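You operate a simulated robot arm through the tools that you are given. There is no shell and no other tool. Be economical: measure what you need, move in short steps, check, and stop when the job is done.

You are at the controls of a simulated robot arm. One attempt, no reset.

## Task
Fetch the red box and set it on the packing bench top. Take the jar that says "C2" from the packing bench top and put it on top of the white cartridge. Turn the left air knob to 3. Put the foam block from the top of the crate table on the brown card divider there. Open the left cabinet door, take the yellow bin from the upper shelf behind the left cabinet door and put it on the top of the power box, then shut the door. Put the 20 mm hose clip from the top shelf of the trolley on top of the blue cartridge and the 25 mm hose clip on top of the blue pad there. Do these in any order. Set down upright: jar.

The check looks at the end state, three seconds after you hand in, the way a careful person would. Anything else that was tipped, shoved, dropped, spilled or broken makes it a failure.

## Robot
A 7-joint arm with a two-finger parallel gripper on a trunk, on a base that drives. Base frame: it is fixed to the floor where the robot stands at the start and does not move with it; the origin is under the middle of the robot, x ahead of it, y to its left, z up; the surface under the hand at the start is at about z = 780. Lengths are in mm, angles in degrees, forces in N, time in s.
Its first joint turns from -166.0 to 166.0 degrees. Places, roughly: blue cartridge (6x6x10 cm) [-300, 9900, 900]; blue pad (10x6x4 cm) [-500, 9600, 900]; card divider [4500, 4000, 750]; foam block (6x6x5 cm) [4400, 3800, 900]; hose clip [-250, 9750, 1000]; jar [-1500, 0, 1000]; left air knob [-1900, 1300, 900]; left cabinet door [-300, 7300, 500]; packing bench top [-1200, 100, 800]; red box [1000, 0, 750]; top of the power box [-1300, 4600, 500]; white cartridge (6x6x10 cm) [-1200, -100, 900]; yellow bin [0, 7250, 500]. Payload 3.43 kg.
The tool frame sits at the grasp point between the pads (the TCP): z along the fingers, y along the line on which they close. The tips reach 30 mm beyond it. Largest opening 94 mm; finger width 28, thickness 10; the body of the gripper, 50 by 96 mm, starts 55 mm behind the TCP.
Orientation is told as [roll, pitch, yaw] about the base's x, y, z axes, in that order, counted from this pose: with the fingers straight down and closing along the base's y, the tool's x points along the base's -x, its y along +y and its z along -z.

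## Interface
- The arm moves only by the tool arm_command. Its argument "targets" is one flat list of numbers, 7 for each row, row after row: the shift along the base's x, y, z in mm, then the turn, a rotation vector about the base's x, y, z in degrees, then the closure, from 0 (fully open) to 1 (shut). In form: [dx, dy, dz, wx, wy, wz, fingers, dx, dy, dz, wx, wy, wz, fingers, ...]. A call has 1 to 20 rows; each row shifts and turns the commanded pose from where the row before left it. Each row takes 0.2 s and may step no farther than 50 mm and 8.6 degrees from the row before; otherwise, or with a gripper value out of range, the whole call is refused. A pose out of reach is approached as far as the arm can. The call stops where the force on the tool passes 40 N (or 10 N more than at its start, if that is more) or the arm is blocked; 0.2 s more then pass. Each finger travels about 45 mm/s and halts on what it meets, pressing with about 26 N; the grip force reading is that of the motor and also rises with nothing between the fingers. The clock runs only during rows and for 0.2 s after the last one: add rows that do not move to give the fingers time. It gives the time, the measured TCP pose, the force on the tool (base axes), the opening and the grip force at its end, in the units of the frame above (readings bear some noise), with the torque about the TCP (base axes, N m) and any sound that the robot's microphone picked up, and new pictures: "views" is both (left out), scene, wrist or none.
- Cameras (640 x 400 px; columns grow to the right, rows downward): "scene" is now at [434, 125.5, 1282.6]; the picture's right is [-0.97, 0.23, 0.00], its down [0.18, 0.77, -0.62] and it looks along [-0.14, -0.60, -0.79] (base axes); focal length 214 px, centre (320, 200). "wrist" rides on the gripper at [76, 14, -103] in the tool frame; the picture's right is [-0.18, 0.98, 0.00], its down [-0.75, -0.14, -0.64] and it looks along [-0.63, -0.12, 0.77] (tool axes); focal length 243 px, centre (320, 200).
- slide_trunk(by): slides the trunk up (or, below 0, down) by that many mm; the arm and the scene camera ride with it, the base frame stays. It gives what a move gives, with no picture.
- steer(legs): drives the robot by 1 to 6 legs, each [ahead, left, turn to the left] in mm, mm and degrees, along the robot's own axes; the way and the turn of a leg run together, so that a leg with both is an arc; at most 1500 mm and 180 degrees a leg. The arm and the cameras ride along, it lands a little off, and it stops where it bumps. It gives what a move gives, and a new picture of the scene camera.
- pan_tilt(pan, tilt): turns the head with the scene camera to pan (to the left, within 103 degrees either way) and tilt (down, from -29 to 69), counted from straight ahead of the robot. It gives what a move gives, and a new picture of the scene camera.
- measure_at(camera, pixels): for up to 12 pixels [column, row] of the newest picture of that camera ("zoom" is the newest enlarged one), the place [x, y, z] in the base frame of the surface seen there, good to about 3 mm, but the place of the scene camera against the robot may be out by one fixed shift of up to 18 mm in any direction. The clock stands still meanwhile.
- enlarge(camera, box): a new picture of the part [left, top, right, bottom] of that camera's present view, enlarged. The clock stands still meanwhile.
- sign_off(): hands the job in; it is judged then, once.

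Keep the steps short. Do not move on a guess: measure, check each grasp and each placing, and mend mistakes. In all there are 145 turns and 260 pictures (those below and enlarged ones count). Leave the gripper open and the arm clear of the work at the hand-in unless told otherwise, and finish with a single line.

The tools are called by a JSON object that holds its "api" and its "payload". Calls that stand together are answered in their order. arm_command: Moves the arm, as the interface text tells. Its arguments: {"type":"object","properties":{"targets":{"type":"array","items":{"type":"number"}},"views":{"type":"string","enum":["both","scene","wrist","none"]}},"required":["targets"]} The other tools are called the same way: slide_trunk (by) slides the trunk up or down; steer (legs) drives the base; pan_tilt (pan, tilt) turns the head that bears the scene camera; measure_at (camera, pixels) gives the place of the surface under pixels of a picture; enlarge (camera, box) takes an enlarged picture of a part of a camera's view; sign_off () hands the job in.

At the start:

```text
clock: 0.0
position: [652.4, -56.4, 1070.9]
ee_rot: [0.0, 0.0, 0.0]
contact_force: [0.3, -0.8, 0.3]
torque: [-0.01, -0.04, 0.04]
width: 93.8
gripper_force: 0.0
trunk travel left (down, up): [-350.0, 260.0]
robot x, y, heading: [-1.2, 1.1, 0.1]
head pan, tilt: [-103.1, 52.0]
```

scene: 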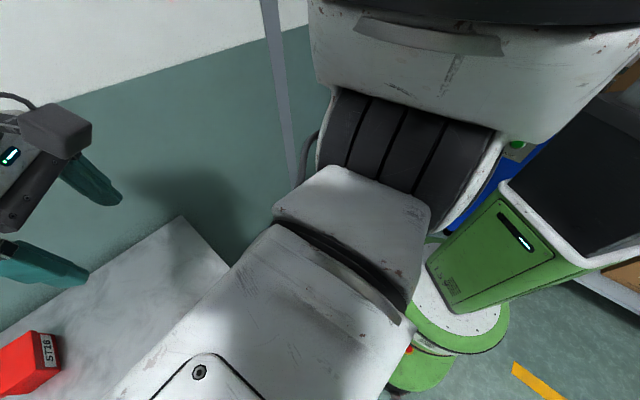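
wrist: 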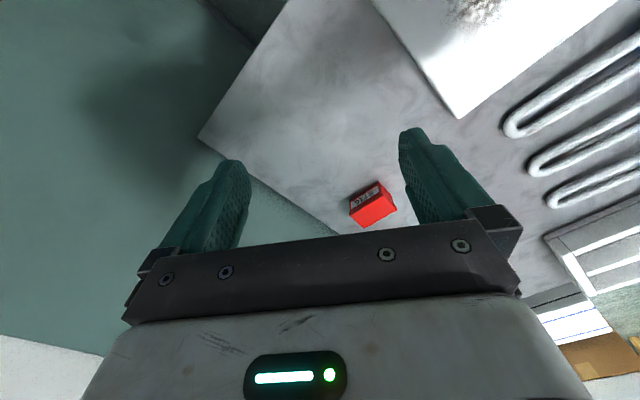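

I see the red box in the wrist view near (372,205). First I turn the head ahead to see the area and measure the box with the wrist camera.

{"api": "pan_tilt", "payload": {"pan": 0, "tilt": 40}}

{"api": "measure_at", "payload": {"camera": "wrist", "pixels": [[372, 208], [353, 203], [377, 182], [396, 210], [362, 227], [330, 150]]}}

{"api": "enlarge", "payload": {"camera": "wrist", "box": [320, 160, 420, 240]}}

```text
clock: 1.8
position: [652.1, -55.8, 1071.4]
ee_rot: [-0.1, 0.0, 0.1]
contact_force: [0.2, 0.4, 0.0]
torque: [0.0, 0.05, 0.01]
width: 94.0
gripper_force: 0.1
trunk travel left (down, up): [-350.0, 260.0]
robot x, y, heading: [-2.0, -0.4, -0.1]
head pan, tilt: [0.0, 40.0]
```

scene: 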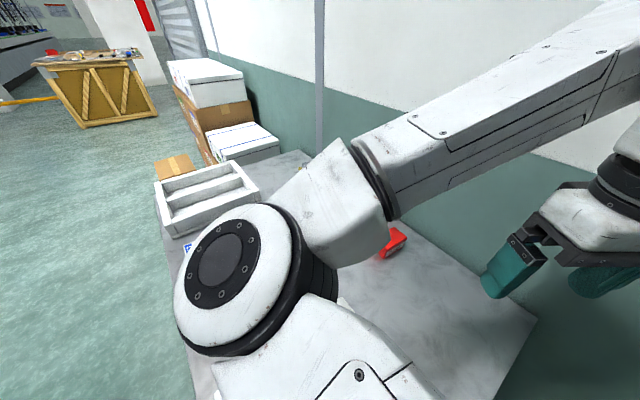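

```text
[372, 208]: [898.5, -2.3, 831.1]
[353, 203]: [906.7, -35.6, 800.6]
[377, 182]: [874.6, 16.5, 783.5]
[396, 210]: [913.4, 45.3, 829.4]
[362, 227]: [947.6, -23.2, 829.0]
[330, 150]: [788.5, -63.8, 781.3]
```

```text
5.00 times, centred on (370, 200) of wrist
```

zoom: 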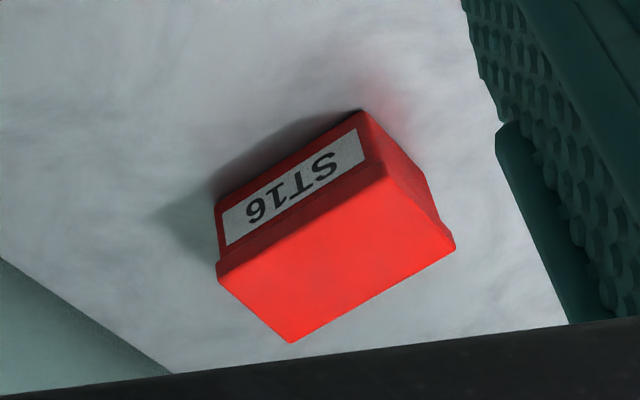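

Box top corners in zoom at about (385,168), (452,246), (291,338), (221,272). Measure them.

{"api": "measure_at", "payload": {"camera": "zoom", "pixels": [[383, 170], [450, 246], [291, 337], [222, 274], [335, 250], [362, 112], [217, 205], [300, 190]]}}

```text
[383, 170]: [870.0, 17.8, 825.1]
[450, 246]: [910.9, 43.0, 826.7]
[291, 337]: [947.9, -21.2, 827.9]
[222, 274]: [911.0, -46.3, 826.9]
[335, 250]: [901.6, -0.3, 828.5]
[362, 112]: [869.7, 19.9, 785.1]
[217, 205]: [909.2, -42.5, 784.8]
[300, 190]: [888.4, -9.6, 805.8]
```

Box: about 48 × 74 mm, top z≈827, centre (910,-2), short side along 31.5°. I turn the tool -58.5° and move above it.

{"api": "arm_command", "payload": {"targets": [37, 7.7, -20, 0, 0, -8.36, 0, 37, 7.7, -20, 0, 0, -8.36, 0, 37, 7.7, -20, 0, 0, -8.36, 0, 37, 7.7, -20, 0, 0, -8.36, 0, 37, 7.7, -20, 0, 0, -8.36, 0, 37, 7.7, -20, 0, 0, -8.36, 0, 36, 7.7, -20, 0, 0, -8.36, 0, 0, 0, 0, 0, 0, 0, 0], "views": "wrist"}}

```text
clock: 3.6
position: [911.0, -4.2, 931.0]
ee_rot: [0.0, -0.1, -58.7]
contact_force: [-0.3, -0.3, -0.1]
torque: [0.05, 0.01, 0.01]
width: 93.9
gripper_force: 0.1
trunk travel left (down, up): [-350.0, 260.0]
robot x, y, heading: [4.2, -0.2, 0.1]
head pan, tilt: [0.0, 40.0]
```

wrist: 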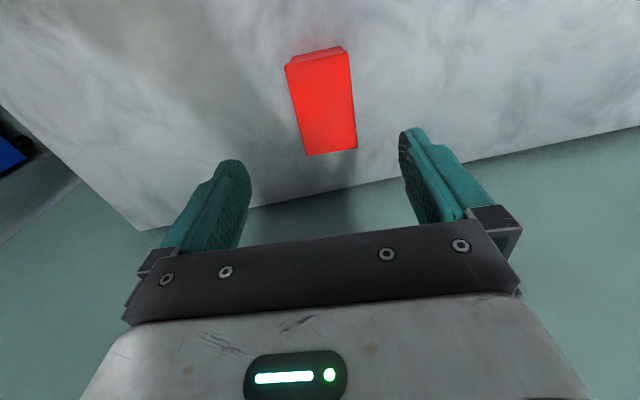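

Check the box corners again at (285,66), (348,50), (357,149), (307,156).

{"api": "measure_at", "payload": {"camera": "wrist", "pixels": [[288, 68], [346, 55], [355, 147], [309, 153], [325, 105]]}}

```text
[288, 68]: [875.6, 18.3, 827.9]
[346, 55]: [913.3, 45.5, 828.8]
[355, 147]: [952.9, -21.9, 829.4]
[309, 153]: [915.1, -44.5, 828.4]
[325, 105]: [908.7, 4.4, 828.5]
```

Centre ≈ (914,-1). Descend to z≈816 and close.

{"api": "arm_command", "payload": {"targets": [3, 3, -40, 0, 0, 0, 0, 0, 0, -40, 0, 0, 0, 0, 0, 0, -34, 0, 0, 0, 0, 0, 0, 0, 0, 0, 0, 0, 0, 0, 0, 0, 0, 0, 1, 0, 0, 0, 0, 0, 0, 1, 0, 0, 0, 0, 0, 0, 1, 0, 0, 0, 0, 0, 0, 1], "views": "wrist"}}

```text
clock: 5.4
position: [914.5, -0.8, 817.1]
ee_rot: [0.0, -0.1, -58.5]
contact_force: [-0.1, -0.9, -0.2]
torque: [-0.01, 0.0, 0.0]
width: 54.2
gripper_force: 25.9
trunk travel left (down, up): [-350.0, 260.0]
robot x, y, heading: [0.5, 0.5, 0.1]
head pan, tilt: [0.0, 40.0]
```

wrist: 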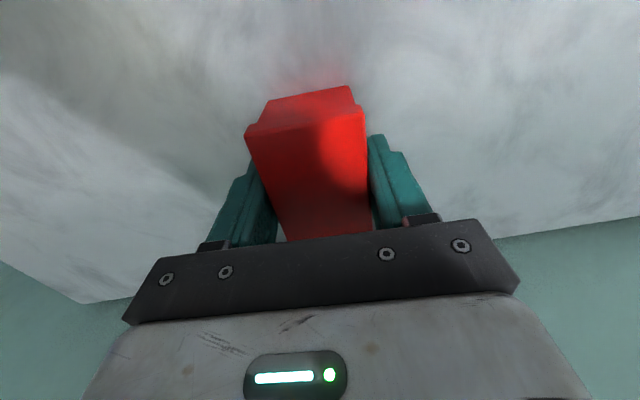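

Gripped at 54 mm. Lift 200 mm and retract the arm.

{"api": "arm_command", "payload": {"targets": [0, 0, 15, 0, 0, 0, 1, 0, 0, 40, 0, 0, 0, 1, 0, 0, 45, 0, 0, 0, 1, 0, 0, 45, 0, 0, 0, 1, -20, 0, 45, 0, 0, 0, 1, -40, 0, 20, 0, 0, 8.4, 1, -45, 0, 0, 0, 0, 8.4, 1, -45, 0, 0, 0, 0, 8.4, 1, -45, 0, 0, 0, 0, 8.4, 1, -45, 0, 0, 0, 0, 8.4, 1, -45, 0, 0, 0, 0, 8.4, 1, -45, 0, 0, 0, 0, 8.1, 1, 0, 0, 0, 0, 0, 0, 1], "views": "wrist"}}

{"api": "pan_tilt", "payload": {"pan": 100, "tilt": 20}}

{"api": "pan_tilt", "payload": {"pan": -100, "tilt": 15}}

```text
clock: 8.2
position: [584.3, 0.1, 1026.5]
ee_rot: [0.0, -0.1, 0.1]
contact_force: [-0.3, -0.4, -1.5]
torque: [0.03, -0.03, -0.02]
width: 54.0
gripper_force: 25.9
trunk travel left (down, up): [-350.0, 260.0]
robot x, y, heading: [-0.9, 1.0, 0.1]
head pan, tilt: [0.0, 40.0]
```

wrist: 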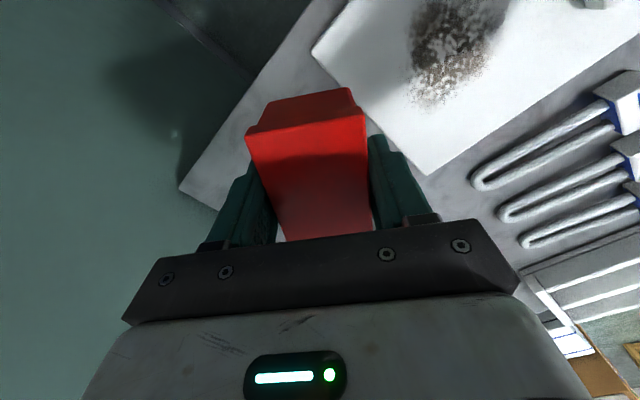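

```text
clock: 10.0
position: [584.2, -0.5, 1027.6]
ee_rot: [0.0, -0.1, -0.1]
contact_force: [0.3, -0.9, -0.5]
torque: [-0.01, -0.03, 0.0]
width: 54.2
gripper_force: 25.7
trunk travel left (down, up): [-350.0, 260.0]
robot x, y, heading: [0.2, 1.3, 0.2]
head pan, tilt: [100.0, 20.0]
```

scene: 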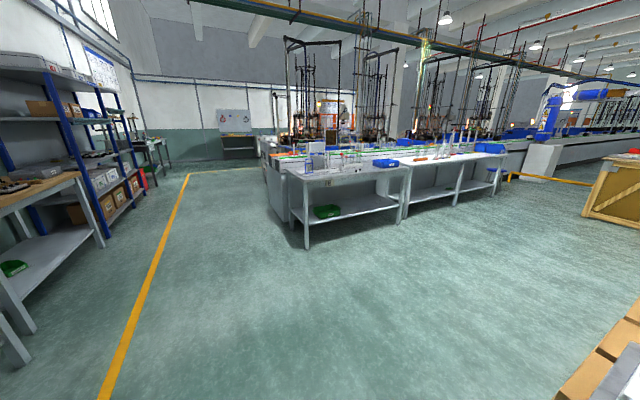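

```text
clock: 12.9
position: [584.8, 1.0, 1027.6]
ee_rot: [0.1, 0.1, 0.0]
contact_force: [0.2, -0.3, -0.9]
torque: [0.0, 0.02, 0.0]
width: 54.0
gripper_force: 26.5
trunk travel left (down, up): [-350.0, 260.0]
robot x, y, heading: [-0.0, 1.7, -0.1]
head pan, tilt: [-100.0, 15.0]
```

scene: 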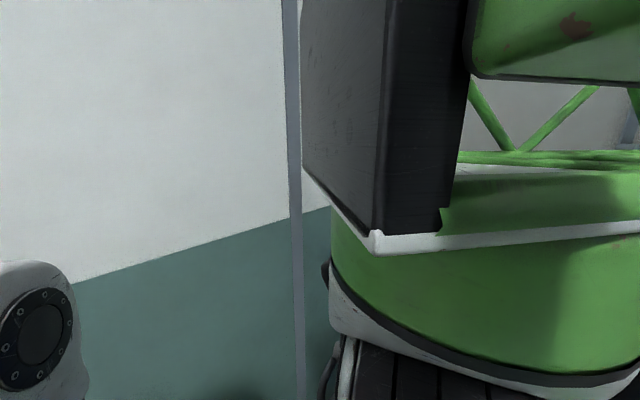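

Turn left 90° (open floor that way), and then look toward the bench.

{"api": "steer", "payload": {"legs": [[0, 0, 90]]}}

{"api": "pan_tilt", "payload": {"pan": 80, "tilt": 35}}

```text
clock: 17.1
position: [-6.3, 584.2, 1026.5]
ee_rot: [0.0, 0.0, 90.5]
contact_force: [-0.4, 0.1, -1.7]
torque: [0.02, 0.05, 0.0]
width: 54.0
gripper_force: 25.8
trunk travel left (down, up): [-350.0, 260.0]
robot x, y, heading: [-1.3, -1.0, 90.3]
head pan, tilt: [-100.0, 15.0]
```

scene: 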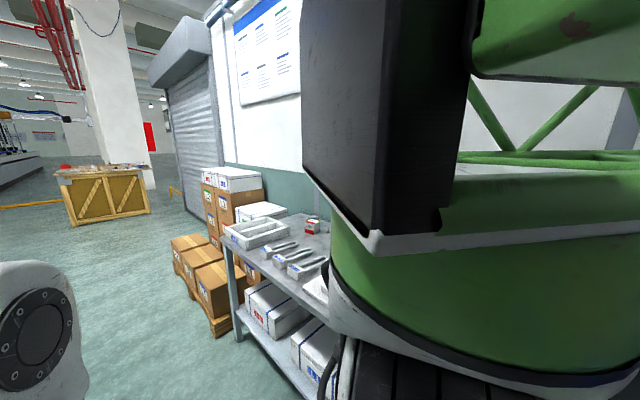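

```text
clock: 19.8
position: [-5.5, 583.4, 1027.5]
ee_rot: [0.0, 0.0, 90.4]
contact_force: [0.5, 0.2, -1.3]
torque: [-0.02, -0.01, 0.01]
width: 54.2
gripper_force: 26.2
trunk travel left (down, up): [-350.0, 260.0]
robot x, y, heading: [-2.3, 1.8, 90.4]
head pan, tilt: [80.0, 35.0]
```

scene: 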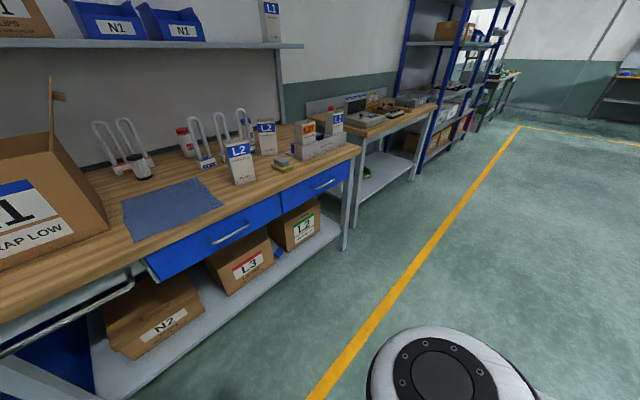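

I saw another reddish item on the first table; check that I have the right "red box".

{"api": "pan_tilt", "payload": {"pan": -80, "tilt": 30}}

{"api": "enlarge", "payload": {"camera": "scene", "box": [240, 130, 400, 230]}}

```text
clock: 22.3
position: [-5.6, 584.2, 1026.9]
ee_rot: [0.0, 0.1, 90.5]
contact_force: [-0.3, 0.1, -1.1]
torque: [0.02, -0.01, 0.01]
width: 54.2
gripper_force: 26.2
trunk travel left (down, up): [-350.0, 260.0]
robot x, y, heading: [-1.3, 3.4, 90.5]
head pan, tilt: [-80.0, 30.0]
```

scene: 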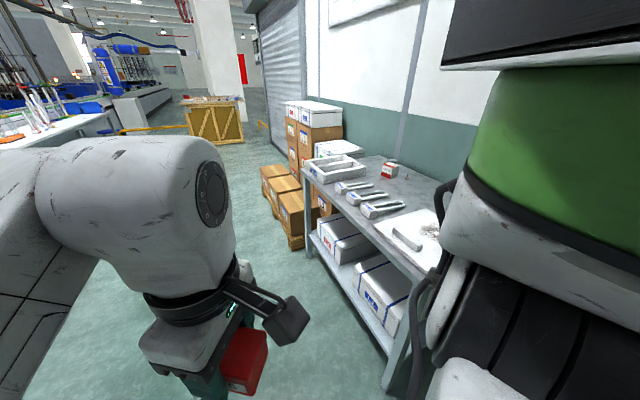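

```text
4.00 times, centred on (320, 180) of scene
```

zoom: 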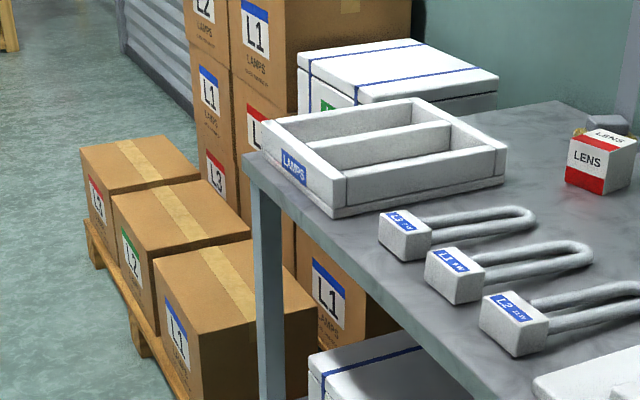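

That is a white LENS carton; mine is right. Look at the bench and measure it.

{"api": "pan_tilt", "payload": {"pan": 90, "tilt": 30}}

{"api": "enlarge", "payload": {"camera": "scene", "box": [80, 80, 400, 280]}}

```text
clock: 24.9
position: [-5.5, 583.4, 1027.0]
ee_rot: [-0.2, 0.0, 90.5]
contact_force: [0.3, 1.2, -2.2]
torque: [0.01, -0.01, 0.0]
width: 54.0
gripper_force: 25.7
trunk travel left (down, up): [-350.0, 260.0]
robot x, y, heading: [3.0, -1.5, 90.7]
head pan, tilt: [90.0, 30.0]
```

scene: 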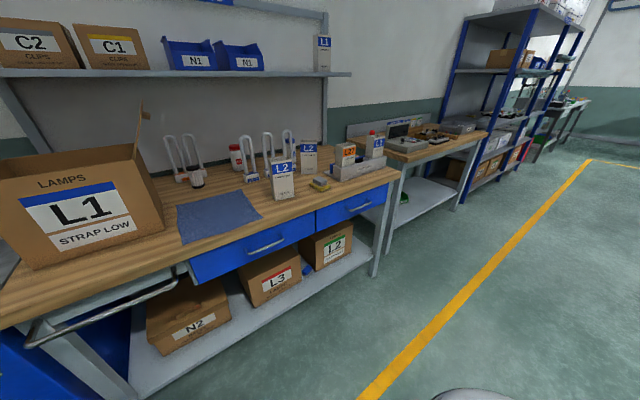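

```text
2.00 times, centred on (240, 180) of scene
```

zoom: 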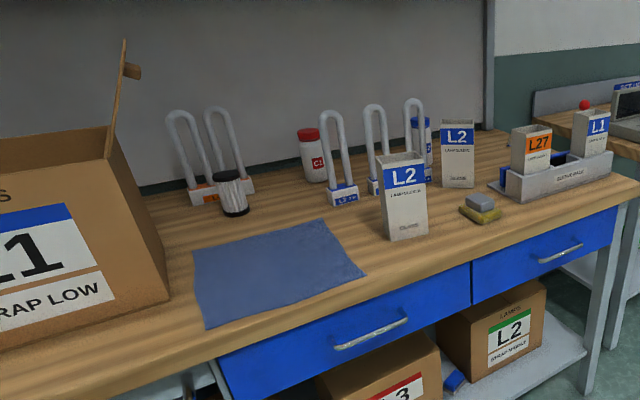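

Measure jars, cartridges, bench edges, mat.

{"api": "measure_at", "payload": {"camera": "zoom", "pixels": [[313, 165], [421, 165], [405, 215], [458, 175], [232, 190], [530, 155], [590, 125], [478, 208], [200, 325], [365, 272], [610, 190], [290, 260]]}}

{"api": "enlarge", "payload": {"camera": "scene", "box": [220, 120, 320, 200]}}

```text
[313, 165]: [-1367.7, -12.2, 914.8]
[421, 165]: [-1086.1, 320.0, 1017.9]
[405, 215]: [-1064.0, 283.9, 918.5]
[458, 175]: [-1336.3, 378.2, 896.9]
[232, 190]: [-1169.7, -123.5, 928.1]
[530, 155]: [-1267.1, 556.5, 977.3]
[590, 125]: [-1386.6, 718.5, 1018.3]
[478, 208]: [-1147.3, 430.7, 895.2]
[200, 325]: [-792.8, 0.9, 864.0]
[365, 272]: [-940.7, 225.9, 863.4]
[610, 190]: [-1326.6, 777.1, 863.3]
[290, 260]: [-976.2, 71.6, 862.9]
```

```text
5.00 times, centred on (270, 160) of scene
```

zoom: 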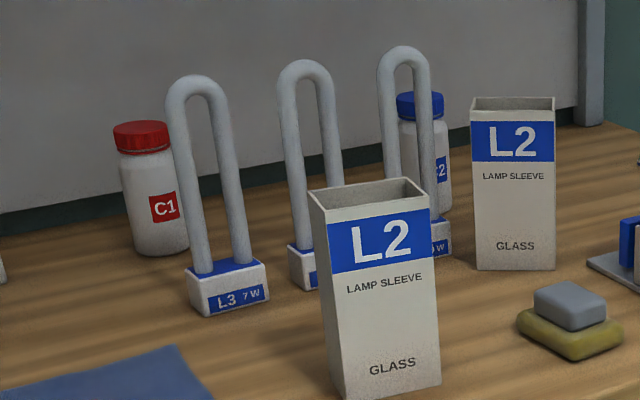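

{"api": "measure_at", "payload": {"camera": "zoom", "pixels": [[420, 102], [408, 190], [440, 175], [140, 135], [160, 230], [202, 90], [305, 70], [405, 55], [450, 185], [575, 300], [235, 300], [600, 200]]}}

{"api": "measure_at", "payload": {"camera": "scene", "pixels": [[10, 68], [150, 73], [345, 73], [325, 130], [397, 180], [10, 320], [185, 262], [315, 210], [200, 165], [198, 185], [160, 225], [145, 140]]}}

```text
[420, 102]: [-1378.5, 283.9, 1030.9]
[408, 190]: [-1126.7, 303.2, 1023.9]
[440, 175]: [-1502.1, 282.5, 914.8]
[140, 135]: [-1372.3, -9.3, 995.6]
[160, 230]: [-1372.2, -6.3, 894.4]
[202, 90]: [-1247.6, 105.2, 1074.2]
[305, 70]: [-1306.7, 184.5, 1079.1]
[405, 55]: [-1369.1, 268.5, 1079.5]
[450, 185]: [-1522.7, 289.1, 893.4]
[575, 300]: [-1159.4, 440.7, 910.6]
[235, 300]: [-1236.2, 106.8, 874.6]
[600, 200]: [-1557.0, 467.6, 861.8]
```

```text
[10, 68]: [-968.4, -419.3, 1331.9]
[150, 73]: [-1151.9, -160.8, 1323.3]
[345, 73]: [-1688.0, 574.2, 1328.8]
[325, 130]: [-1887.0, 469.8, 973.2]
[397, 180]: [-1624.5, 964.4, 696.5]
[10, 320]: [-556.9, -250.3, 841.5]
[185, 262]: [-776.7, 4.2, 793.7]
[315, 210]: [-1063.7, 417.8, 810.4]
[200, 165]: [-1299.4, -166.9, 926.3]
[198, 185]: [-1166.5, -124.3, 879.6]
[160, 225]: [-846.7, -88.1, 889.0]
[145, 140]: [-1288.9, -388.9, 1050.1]
```

The bench edge runs at about 126°, with C2 (red/blue lids: C2 is blue) just under the shelf front. I'll retract and raise the load, drive to about (-640, 560), then turn to face the bench (heading ≈216°).

{"api": "arm_command", "payload": {"targets": [0, -20, 40, 0, 0, 0, 1, 0, -30, 35, 0, 0, 0, 1, 0, -30, 35, 0, 0, 0, 1, 0, -35, 30, 0, 0, 0, 1, 0, -35, 0, 0, 0, 0, 1, 0, 0, 0, 0, 0, 0, 1], "views": "none"}}

{"api": "steer", "payload": {"legs": [[560, 620, 0], [0, 0, 120]]}}

{"api": "pan_tilt", "payload": {"pan": 0, "tilt": 40}}

```text
clock: 25.7
position: [4.1, 500.4, 1117.5]
ee_rot: [-10.2, 7.0, 88.4]
contact_force: [0.9, 0.8, -2.4]
torque: [-0.05, 0.07, 0.01]
width: 54.2
gripper_force: 26.0
trunk travel left (down, up): [-350.0, 260.0]
robot x, y, heading: [2.1, 1.1, 90.5]
head pan, tilt: [90.0, 30.0]
stopped in row 4: the arm was blocked; the commanded pose is now the measured one
```

```text
clock: 35.1
position: [-1060.5, 309.8, 1117.3]
ee_rot: [-10.2, 6.9, -151.8]
contact_force: [-0.9, 0.1, -2.5]
torque: [0.01, -0.01, 0.04]
width: 54.2
gripper_force: 25.8
trunk travel left (down, up): [-350.0, 260.0]
robot x, y, heading: [-624.0, 556.9, -149.3]
head pan, tilt: [90.0, 30.0]
```

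scene: 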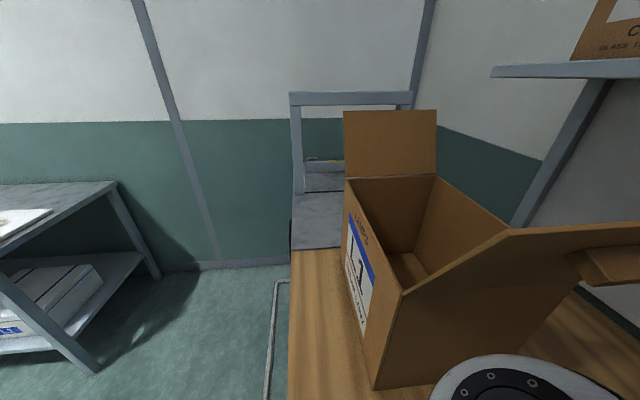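

```text
clock: 36.8
position: [-1060.0, 311.0, 1117.2]
ee_rot: [-10.2, 6.9, -151.7]
contact_force: [-0.1, 0.1, -1.2]
torque: [-0.01, 0.03, -0.02]
width: 53.9
gripper_force: 25.6
trunk travel left (down, up): [-350.0, 260.0]
robot x, y, heading: [-626.1, 556.6, -149.5]
head pan, tilt: [0.0, 40.0]
```

scene: 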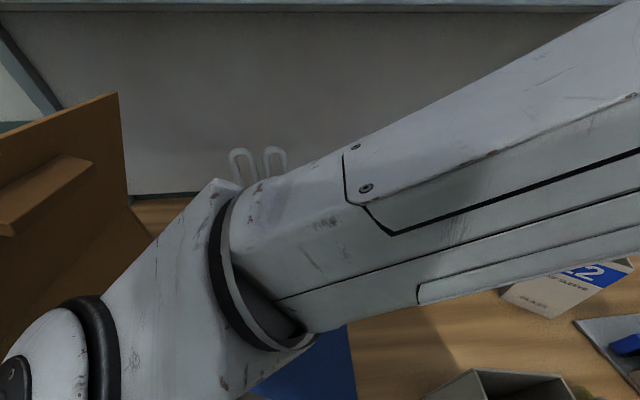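

The arm tilted a bit when folded. Straighten the tool while extending 60 mm outward, and view the wrist camera.

{"api": "arm_command", "payload": {"targets": [-20, -12, 0, -4.1, 0.4, 0, 1, -20, -12, 0, -4.1, 0.4, 0, 1, -20, -12, 0, -4.1, 0.4, 0, 1, 0, 0, 0, 0, 0, 0, 1], "views": "wrist"}}

```text
clock: 37.8
position: [-1117.0, 274.6, 1103.0]
ee_rot: [-4.9, 3.2, -150.1]
contact_force: [0.2, 0.2, -1.1]
torque: [0.04, 0.0, 0.01]
width: 54.1
gripper_force: 26.0
trunk travel left (down, up): [-350.0, 260.0]
robot x, y, heading: [-626.0, 552.3, -149.7]
head pan, tilt: [0.0, 40.0]
```

wrist: 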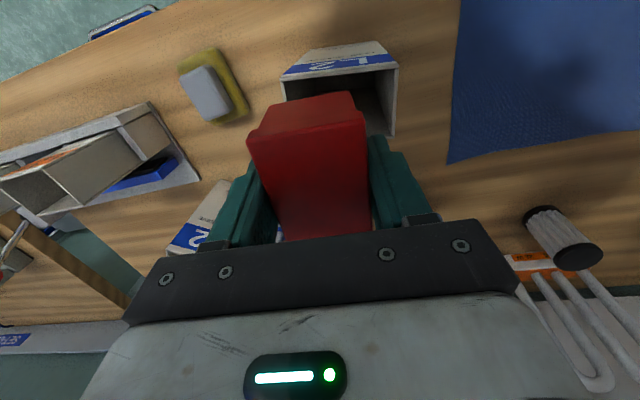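

I see near sleeve at (340,70), mat corner (447,163), cartridge (560,240), sponge (212,88). Measure free wood areas.

{"api": "measure_at", "payload": {"camera": "wrist", "pixels": [[447, 163], [392, 132], [286, 98], [390, 65], [540, 215], [500, 200], [420, 200], [225, 180], [245, 105], [263, 85], [578, 258], [458, 50]]}}

```text
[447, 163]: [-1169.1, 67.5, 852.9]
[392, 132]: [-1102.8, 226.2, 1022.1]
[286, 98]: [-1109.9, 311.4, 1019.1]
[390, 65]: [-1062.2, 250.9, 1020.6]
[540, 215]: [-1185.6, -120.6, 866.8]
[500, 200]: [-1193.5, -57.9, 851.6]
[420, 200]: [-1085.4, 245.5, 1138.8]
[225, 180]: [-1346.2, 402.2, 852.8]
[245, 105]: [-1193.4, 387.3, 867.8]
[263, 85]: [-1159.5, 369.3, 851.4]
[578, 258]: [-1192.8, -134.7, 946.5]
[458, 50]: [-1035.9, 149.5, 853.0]
```

Bench z≈852. Target spot for the red box: (-1236, 293), between the sleeves and lamps. Move there high, levelling the tool.

{"api": "arm_command", "payload": {"targets": [-30, 5, 0, -2, 0, 3, 1, -30, 5, 0, -2, 0, 3, 1, -30, 5, 0, 0, 0, 0, 1, -29, 3, 0, 0, 0, 0, 1, 0, 0, 0, 0, 0, 0, 1], "views": "wrist"}}

{"api": "pan_tilt", "payload": {"pan": -25, "tilt": 35}}

```text
clock: 38.3
position: [-1157.7, 285.2, 1097.3]
ee_rot: [-3.2, 3.8, -147.2]
contact_force: [0.2, 1.0, -1.3]
torque: [0.05, 0.0, -0.01]
width: 54.0
gripper_force: 26.1
trunk travel left (down, up): [-350.0, 260.0]
robot x, y, heading: [-623.8, 556.7, -149.7]
head pan, tilt: [0.0, 40.0]
stopped in row 2: the arm was blocked; the commanded pose is now the measured one
```

wrist: 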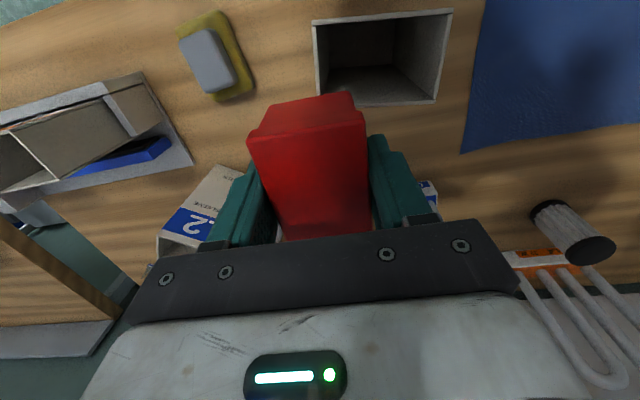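

```text
clock: 39.2
position: [-1158.2, 285.5, 1097.4]
ee_rot: [-3.2, 3.8, -147.2]
contact_force: [0.1, 0.1, -2.2]
torque: [0.01, 0.0, 0.02]
width: 54.0
gripper_force: 26.5
trunk travel left (down, up): [-350.0, 260.0]
robot x, y, heading: [-623.6, 556.0, -149.6]
head pan, tilt: [-25.0, 35.0]
```

scene: 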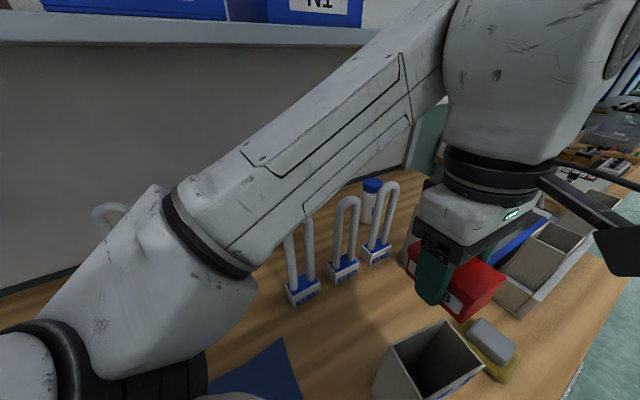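

The arm seems to be at a joint limit (high and close in). Raise the trunk so that the arm can work lower relative to it.

{"api": "slide_trunk", "payload": {"by": 150}}

{"api": "arm_command", "payload": {"targets": [0, 0, -30, 0, 0, 0, 1, 0, 0, -40, 0, 0, 0, 1, 0, 0, -40, 0, 0, 0, 1, 0, 0, 0, 0, 0, 0, 1], "views": "scene"}}

```text
clock: 41.0
position: [-1158.9, 286.2, 1247.2]
ee_rot: [-3.3, 3.8, -147.3]
contact_force: [0.5, 0.8, -1.1]
torque: [0.01, -0.02, 0.0]
width: 54.4
gripper_force: 26.0
trunk travel left (down, up): [-500.0, 110.0]
robot x, y, heading: [-619.3, 558.2, -149.5]
head pan, tilt: [-25.0, 35.0]
```

```text
clock: 42.0
position: [-1157.0, 284.9, 1138.1]
ee_rot: [-3.3, 3.7, -147.2]
contact_force: [-0.9, -0.7, -1.2]
torque: [-0.02, -0.03, -0.02]
width: 54.1
gripper_force: 25.5
trunk travel left (down, up): [-500.0, 110.0]
robot x, y, heading: [-626.7, 555.2, -149.4]
head pan, tilt: [-25.0, 35.0]
```

scene: 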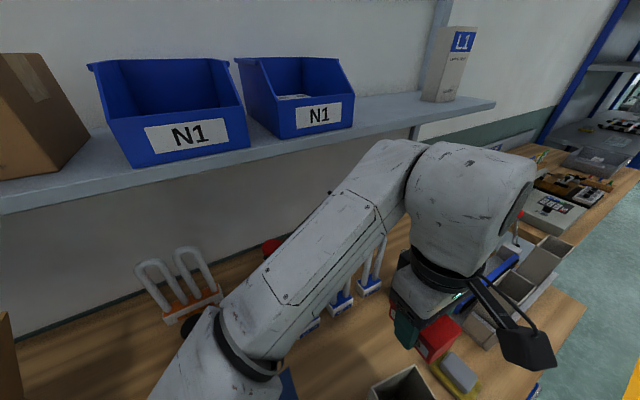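

Level the tool and shift to above the spot.

{"api": "arm_command", "payload": {"targets": [-26, 3, 0, -2.4, 0.65, 1.5, 1, -26, 3, 0, -2.4, 0.65, 1.5, 1, -26, 2, 0, 0, 0, 0, 1, 0, 0, 0, 0, 0, 0, 1], "views": "both"}}

```text
clock: 43.0
position: [-1236.5, 293.2, 1137.4]
ee_rot: [0.0, 0.0, -144.1]
contact_force: [0.2, 0.5, -1.7]
torque: [-0.01, -0.02, -0.03]
width: 54.0
gripper_force: 26.0
trunk travel left (down, up): [-500.0, 110.0]
robot x, y, heading: [-624.0, 554.7, -149.4]
head pan, tilt: [-25.0, 35.0]
```

scene: 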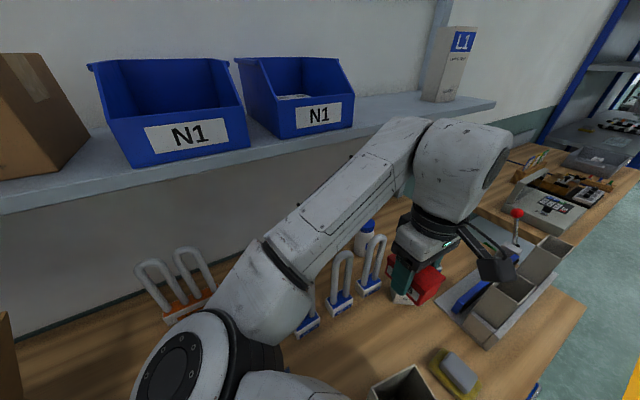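
wrist: 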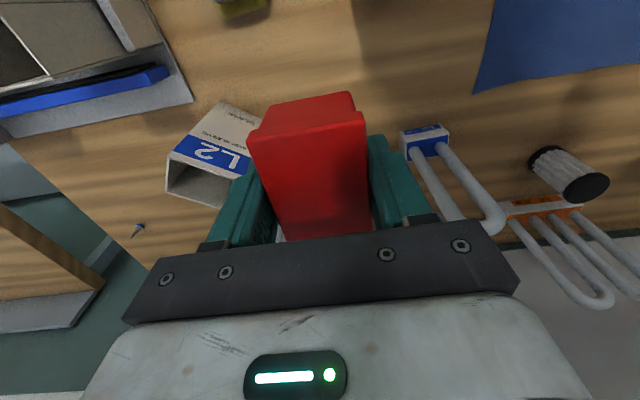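

{"api": "measure_at", "payload": {"camera": "wrist", "pixels": [[224, 103], [259, 128], [168, 163], [404, 135], [448, 138], [410, 152], [220, 195], [465, 185], [390, 110], [570, 190], [590, 160]]}}

```text
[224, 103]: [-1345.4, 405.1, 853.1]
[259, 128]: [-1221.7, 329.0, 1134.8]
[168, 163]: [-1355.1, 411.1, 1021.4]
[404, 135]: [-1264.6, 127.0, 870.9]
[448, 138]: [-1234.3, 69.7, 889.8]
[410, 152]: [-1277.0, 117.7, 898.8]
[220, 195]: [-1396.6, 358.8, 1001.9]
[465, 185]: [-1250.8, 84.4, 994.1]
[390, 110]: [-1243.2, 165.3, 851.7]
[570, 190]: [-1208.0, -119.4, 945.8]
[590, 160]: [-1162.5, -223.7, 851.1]
```

Clear of lamps and sleeves. Descend to z≈897.

{"api": "arm_command", "payload": {"targets": [0, 0, -48, 0, 0, 0, 1, 0, 0, -48, 0, 0, 0, 1, 0, 0, -48, 0, 0, 0, 1, 0, 0, -48, 0, 0, 0, 1, 0, 0, -46, 0, 0, 0, 1, 0, 0, 0, 0, 0, 0, 1], "views": "both"}}

```text
clock: 44.4
position: [-1236.3, 294.8, 899.7]
ee_rot: [0.0, 0.0, -144.1]
contact_force: [-0.3, 0.8, -1.7]
torque: [0.02, 0.0, -0.02]
width: 54.2
gripper_force: 26.1
trunk travel left (down, up): [-500.0, 110.0]
robot x, y, heading: [-628.3, 556.9, -149.6]
head pan, tilt: [-25.0, 35.0]
```

scene: 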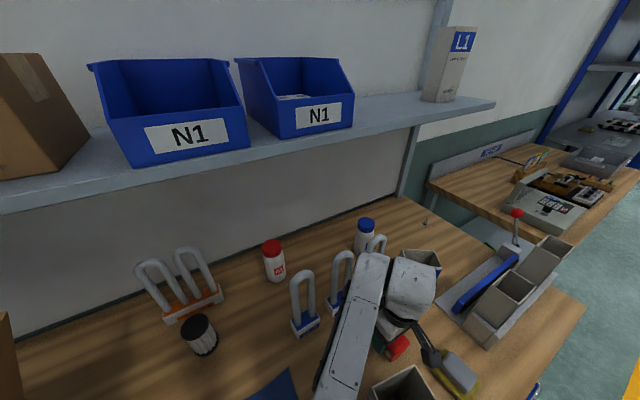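
wrist: 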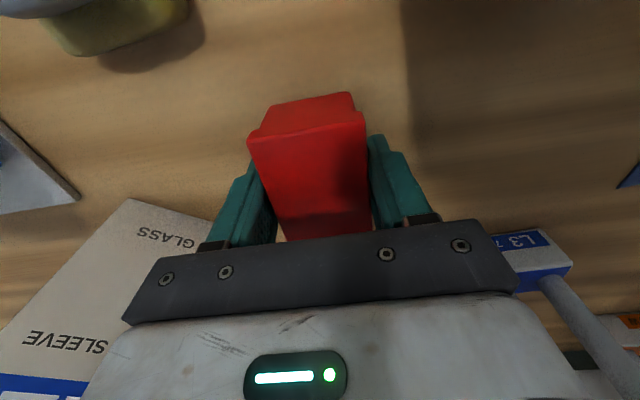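

Lower gently until contact.

{"api": "arm_command", "payload": {"targets": [0, 0, -5, 0, 0, 0, 1, 0, 0, -3, 0, 0, 0, 1, 0, 0, -2, 0, 0, 0, 1, 0, 0, -2, 0, 0, 0, 1, 0, 0, 0, 0, 0, 0, 1], "views": "none"}}

```text
clock: 45.5
position: [-1235.0, 294.0, 888.1]
ee_rot: [0.1, 0.0, -144.2]
contact_force: [0.0, 0.4, -3.1]
torque: [-0.05, 0.04, -0.04]
width: 54.2
gripper_force: 26.4
trunk travel left (down, up): [-500.0, 110.0]
robot x, y, heading: [-623.0, 557.2, -149.6]
head pan, tilt: [-25.0, 35.0]
```

{"api": "arm_command", "payload": {"targets": [0, 0, -1.5, 0, 0, 0, 1, 0, 0, -1, 0, 0, 0, 1, 0, 0, 0, 0, 0, 0, 1], "views": "wrist"}}

```text
clock: 46.4
position: [-1235.6, 293.5, 885.7]
ee_rot: [0.0, -0.1, -144.1]
contact_force: [0.6, -0.2, 22.3]
torque: [0.0, 0.01, -0.03]
width: 54.5
gripper_force: 26.0
trunk travel left (down, up): [-500.0, 110.0]
robot x, y, heading: [-624.7, 554.7, -149.8]
head pan, tilt: [-25.0, 35.0]
```

wrist: 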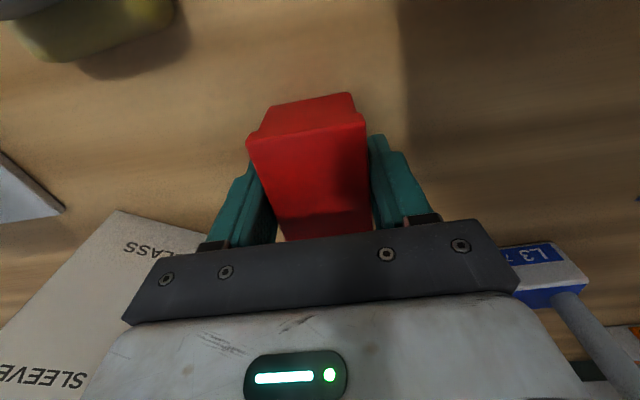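

Contact confirmed (22 N). Open partly, then lift.

{"api": "arm_command", "payload": {"targets": [0, 0, 0.5, 0, 0, 0, 0.25, 0, 0, 0, 0, 0, 0, 0.25, 0, 0, 0, 0, 0, 0, 0.25, 0, 0, 30, 0, 0, 0, 0.25, 0, 0, 45, 0, 0, 0, 0.2, 0, 0, 45, 0, 0, 0, 0, 0, 0, 45, 0, 0, 0, 0, 0, 0, 45, 0, 0, 0, 0, 0, 0, 40, 0, 0, 0, 0, 0, 0, 0, 0, 0, 0, 0], "views": "both"}}

```text
clock: 48.5
position: [-1235.7, 294.4, 1135.3]
ee_rot: [0.0, 0.0, -144.1]
contact_force: [-0.9, 0.5, -0.8]
torque: [0.01, -0.03, 0.04]
width: 94.0
gripper_force: 0.0
trunk travel left (down, up): [-500.0, 110.0]
robot x, y, heading: [-625.8, 552.7, -149.8]
head pan, tilt: [-25.0, 35.0]
```

scene: 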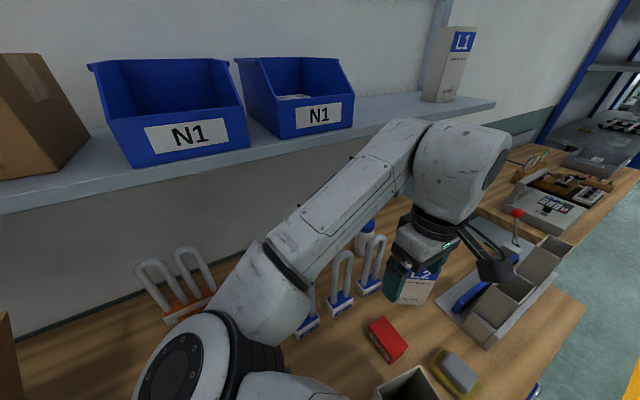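
wrist: 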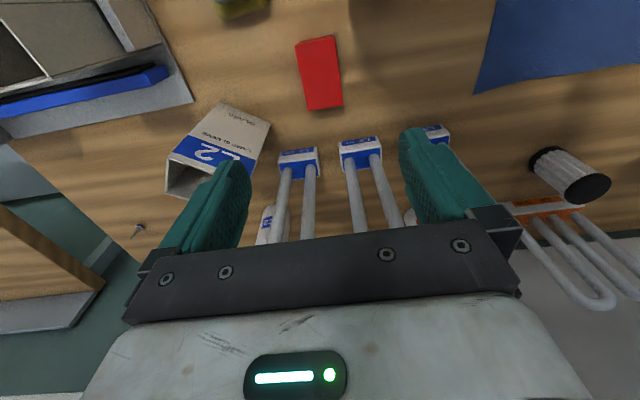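

Red box placed. Now measure jar C2 (268,225) and lamps in the wrist view, and enlarge the scene around the jar.

{"api": "measure_at", "payload": {"camera": "wrist", "pixels": [[266, 212], [265, 224], [262, 238], [275, 232], [300, 165], [360, 155], [283, 200], [310, 210], [318, 160], [240, 205], [405, 218], [573, 190]]}}

{"api": "enlarge", "payload": {"camera": "scene", "box": [290, 190, 450, 290]}}

```text
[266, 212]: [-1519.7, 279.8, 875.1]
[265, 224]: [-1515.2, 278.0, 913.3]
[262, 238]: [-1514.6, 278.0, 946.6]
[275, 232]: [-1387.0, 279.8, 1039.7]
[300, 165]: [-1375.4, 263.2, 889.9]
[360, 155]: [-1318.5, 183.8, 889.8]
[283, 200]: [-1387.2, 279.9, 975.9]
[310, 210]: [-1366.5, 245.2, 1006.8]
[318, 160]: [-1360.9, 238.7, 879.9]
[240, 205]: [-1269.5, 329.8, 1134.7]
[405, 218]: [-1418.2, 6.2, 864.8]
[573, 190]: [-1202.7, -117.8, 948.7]
```

```text
4.00 times, centred on (370, 240) of scene
```

zoom: 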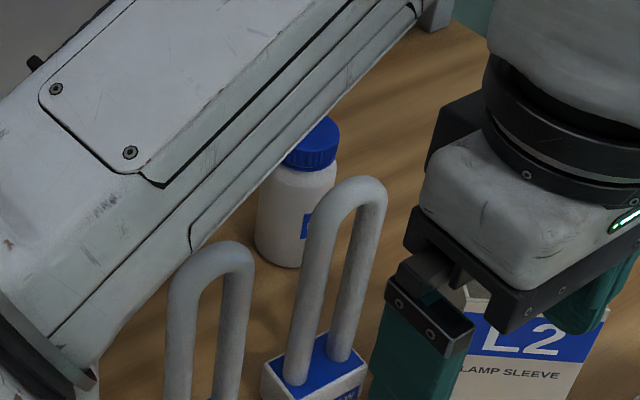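

{"api": "measure_at", "payload": {"camera": "zoom", "pixels": [[318, 128], [322, 120], [310, 155], [328, 182], [282, 185], [268, 240], [290, 262], [338, 132], [290, 372], [330, 395]]}}

```text
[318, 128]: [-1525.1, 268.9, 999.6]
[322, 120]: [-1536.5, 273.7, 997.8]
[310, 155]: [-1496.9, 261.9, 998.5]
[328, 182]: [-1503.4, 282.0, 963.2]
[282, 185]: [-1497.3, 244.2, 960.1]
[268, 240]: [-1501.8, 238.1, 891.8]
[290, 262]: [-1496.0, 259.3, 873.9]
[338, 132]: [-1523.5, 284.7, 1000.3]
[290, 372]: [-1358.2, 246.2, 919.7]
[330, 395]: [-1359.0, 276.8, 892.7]
```

Jar C2 centre ≈ (-1542,258), lid top ≈ 989. I'll shift sideways clear of lamps, tilting the tool 28° forward, then look.

{"api": "arm_command", "payload": {"targets": [-22.5, 30.5, 0, -4.1, 5.66, 0, 0, -22.5, 30.5, 0, -4.1, 5.66, 0, 0, -22.5, 30.5, 0, -4.1, 5.66, 0, 0, -22.5, 30.5, 0, -4.1, 5.66, 0, 0, -28, -20, 0, 0, 0, 0, 0, -28, -20, 0, 0, 0, 0, 0, 0, 0, 0, 0, 0, 0, 0], "views": "both"}}

```text
clock: 50.1
position: [-1382.8, 375.5, 1134.4]
ee_rot: [0.2, -28.0, -144.2]
contact_force: [-0.9, 0.6, 0.1]
torque: [0.0, 0.0, 0.01]
width: 94.2
gripper_force: 0.0
trunk travel left (down, up): [-500.0, 110.0]
robot x, y, heading: [-625.9, 557.2, -149.5]
head pan, tilt: [-25.0, 35.0]
```

scene: 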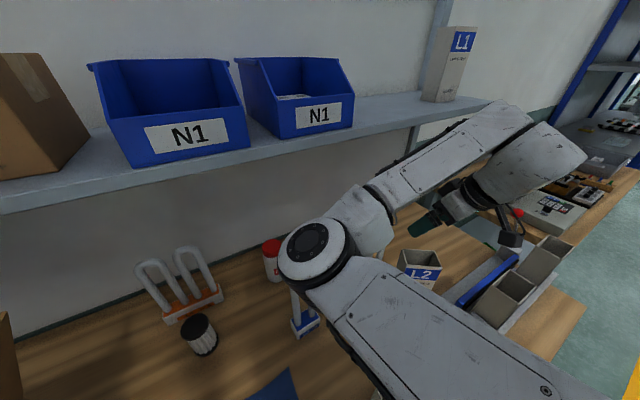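
wrist: 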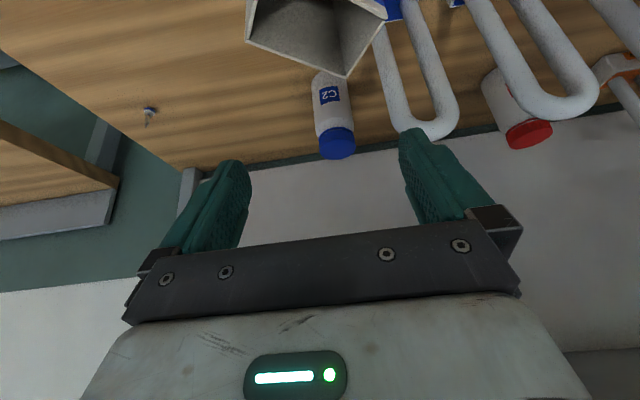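

Clear view of C2 at (330,95). Measure it.

{"api": "measure_at", "payload": {"camera": "wrist", "pixels": [[337, 150], [320, 143], [354, 138], [330, 130], [332, 105], [315, 105], [350, 100], [340, 158], [430, 130], [395, 95], [347, 76], [420, 80]]}}

{"api": "enlarge", "payload": {"camera": "wrist", "box": [280, 60, 400, 180]}}

```text
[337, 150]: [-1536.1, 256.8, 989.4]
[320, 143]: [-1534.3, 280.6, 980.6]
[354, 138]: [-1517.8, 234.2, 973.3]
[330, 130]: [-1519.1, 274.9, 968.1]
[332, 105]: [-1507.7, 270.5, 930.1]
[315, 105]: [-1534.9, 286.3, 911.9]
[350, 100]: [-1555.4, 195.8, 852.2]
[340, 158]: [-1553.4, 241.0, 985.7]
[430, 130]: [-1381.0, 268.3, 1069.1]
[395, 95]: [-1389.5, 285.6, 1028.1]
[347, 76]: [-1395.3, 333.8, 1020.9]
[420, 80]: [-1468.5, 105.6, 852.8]
```

```text
3.33 times, centred on (340, 120) of wrist
```

zoom: 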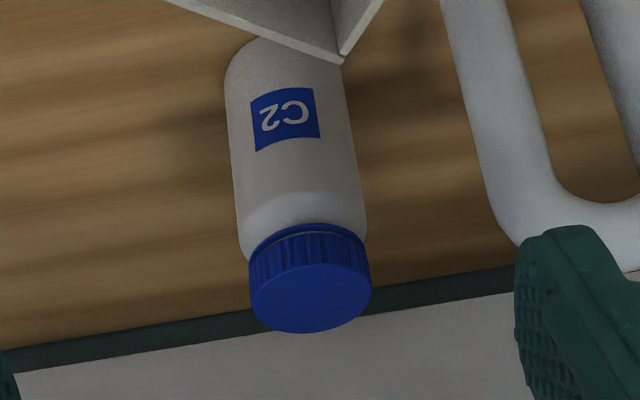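

Jar centre (-1535,258), Ø≈56, top 989. Move forward at height, then down to pre-grasp along the tool axis.

{"api": "arm_command", "payload": {"targets": [-36, -28, 0, 0, 0, 0, 0, -36, -28, 0, 0, 0, 0, 0, -35, -28, 0, 0, 0, 0, 0, 0, 0, -38, 0, 0, 0, 0, 0, 0, -38, 0, 0, 0, 0, 0, 0, 0, 0, 0, 0, 0], "views": "both"}}

```text
clock: 51.5
position: [-1489.0, 291.2, 1058.4]
ee_rot: [0.1, -28.0, -144.2]
contact_force: [0.3, 0.5, -0.3]
torque: [-0.02, 0.02, -0.02]
width: 93.8
gripper_force: 0.0
trunk travel left (down, up): [-500.0, 110.0]
robot x, y, heading: [-623.3, 557.6, -149.7]
head pan, tilt: [-25.0, 35.0]
```

scene: 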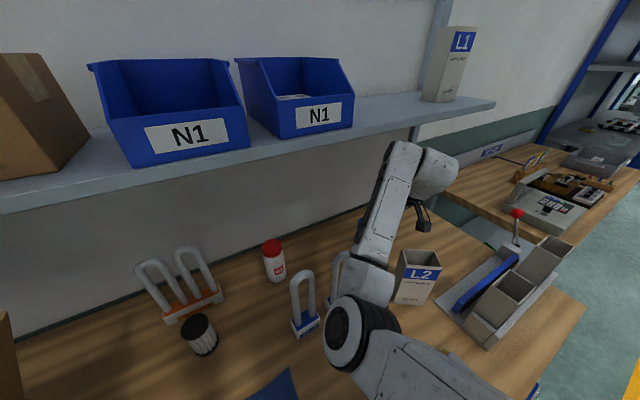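
wrist: 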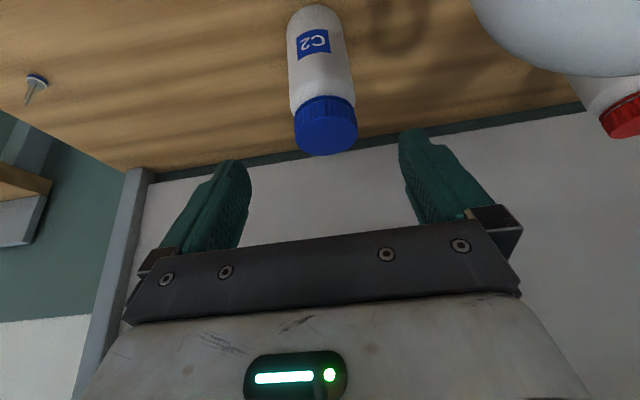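

Check elbow clearance over the lamps before going in.

{"api": "measure_at", "payload": {"camera": "scene", "pixels": [[340, 320], [365, 375], [335, 345], [375, 275], [370, 320], [338, 262], [330, 325], [405, 220], [400, 150]]}}

{"api": "measure_at", "payload": {"camera": "wrist", "pixels": [[326, 140], [298, 125], [355, 118], [560, 40], [500, 20], [320, 75]]}}

```text
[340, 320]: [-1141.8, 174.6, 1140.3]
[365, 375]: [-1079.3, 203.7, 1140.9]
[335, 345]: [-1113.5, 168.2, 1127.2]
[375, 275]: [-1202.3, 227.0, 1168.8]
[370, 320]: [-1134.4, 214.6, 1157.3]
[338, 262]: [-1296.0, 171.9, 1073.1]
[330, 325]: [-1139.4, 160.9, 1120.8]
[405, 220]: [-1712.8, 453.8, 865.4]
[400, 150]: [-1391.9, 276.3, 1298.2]
```

```text
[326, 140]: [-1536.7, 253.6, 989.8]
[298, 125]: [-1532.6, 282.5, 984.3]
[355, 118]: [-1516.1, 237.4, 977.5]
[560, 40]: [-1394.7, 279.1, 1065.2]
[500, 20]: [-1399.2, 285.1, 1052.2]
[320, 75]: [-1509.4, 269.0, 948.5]
```

The elbow (≈z 1060 underside) may get close to the near sleeve. I'll raise the trunk in two 50 mm steps while lowering the arm to keep the elbow high.

{"api": "slide_trunk", "payload": {"by": 50}}

{"api": "arm_command", "payload": {"targets": [0, 0, -25, 0, 0, 0, 0, 0, 0, -25, 0, 0, 0, 0, 0, 0, 0, 0, 0, 0, 0], "views": "none"}}

{"api": "slide_trunk", "payload": {"by": 55}}

{"api": "arm_command", "payload": {"targets": [0, 0, -25, 0, 0, 0, 0, 0, 0, -30, 0, 0, 0, 0, 0, 0, 0, 0, 0, 0, 0], "views": "both"}}

```text
clock: 52.5
position: [-1489.7, 290.7, 1107.9]
ee_rot: [0.2, -27.9, -144.1]
contact_force: [-0.3, -1.0, 0.3]
torque: [-0.02, -0.01, -0.01]
width: 93.8
gripper_force: 0.1
trunk travel left (down, up): [-550.0, 60.0]
robot x, y, heading: [-625.3, 560.7, -149.7]
head pan, tilt: [-25.0, 35.0]
```

```text
clock: 53.3
position: [-1489.1, 291.2, 1058.2]
ee_rot: [0.1, -28.0, -144.2]
contact_force: [0.4, -0.7, 0.5]
torque: [-0.02, 0.02, 0.03]
width: 94.1
gripper_force: 0.1
trunk travel left (down, up): [-550.0, 60.0]
robot x, y, heading: [-624.9, 555.7, -149.3]
head pan, tilt: [-25.0, 35.0]
```

```text
clock: 54.2
position: [-1489.9, 291.6, 1113.3]
ee_rot: [0.1, -27.9, -144.1]
contact_force: [0.7, -0.3, 0.4]
torque: [0.0, -0.01, 0.02]
width: 93.9
gripper_force: 0.0
trunk travel left (down, up): [-605.0, 5.0]
robot x, y, heading: [-621.8, 557.9, -149.7]
head pan, tilt: [-25.0, 35.0]
```

```text
clock: 55.0
position: [-1489.9, 289.9, 1059.0]
ee_rot: [0.1, -27.9, -144.1]
contact_force: [-0.1, 0.1, -0.2]
torque: [-0.01, 0.0, 0.01]
width: 93.7
gripper_force: 0.1
trunk travel left (down, up): [-605.0, 5.0]
robot x, y, heading: [-625.7, 557.9, -149.7]
head pan, tilt: [-25.0, 35.0]
```

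scene: 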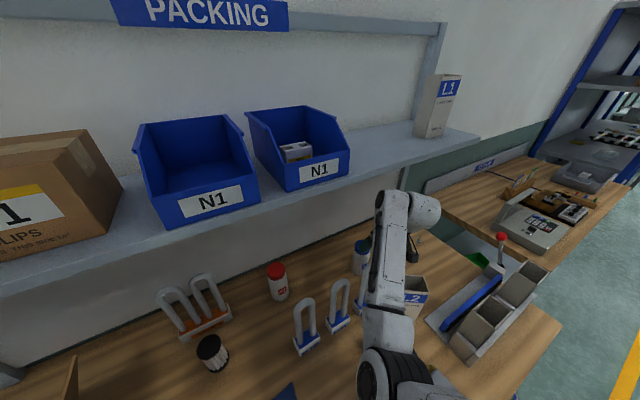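
wrist: 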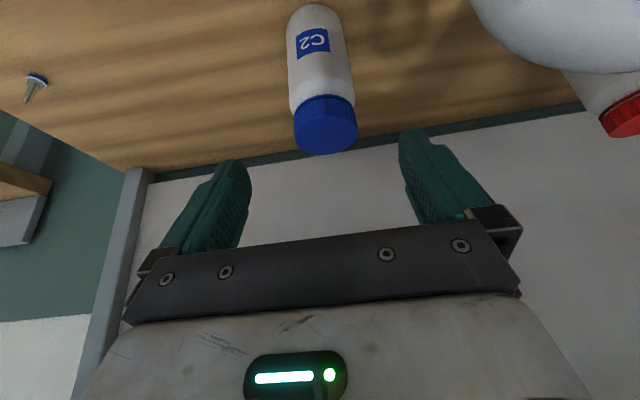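

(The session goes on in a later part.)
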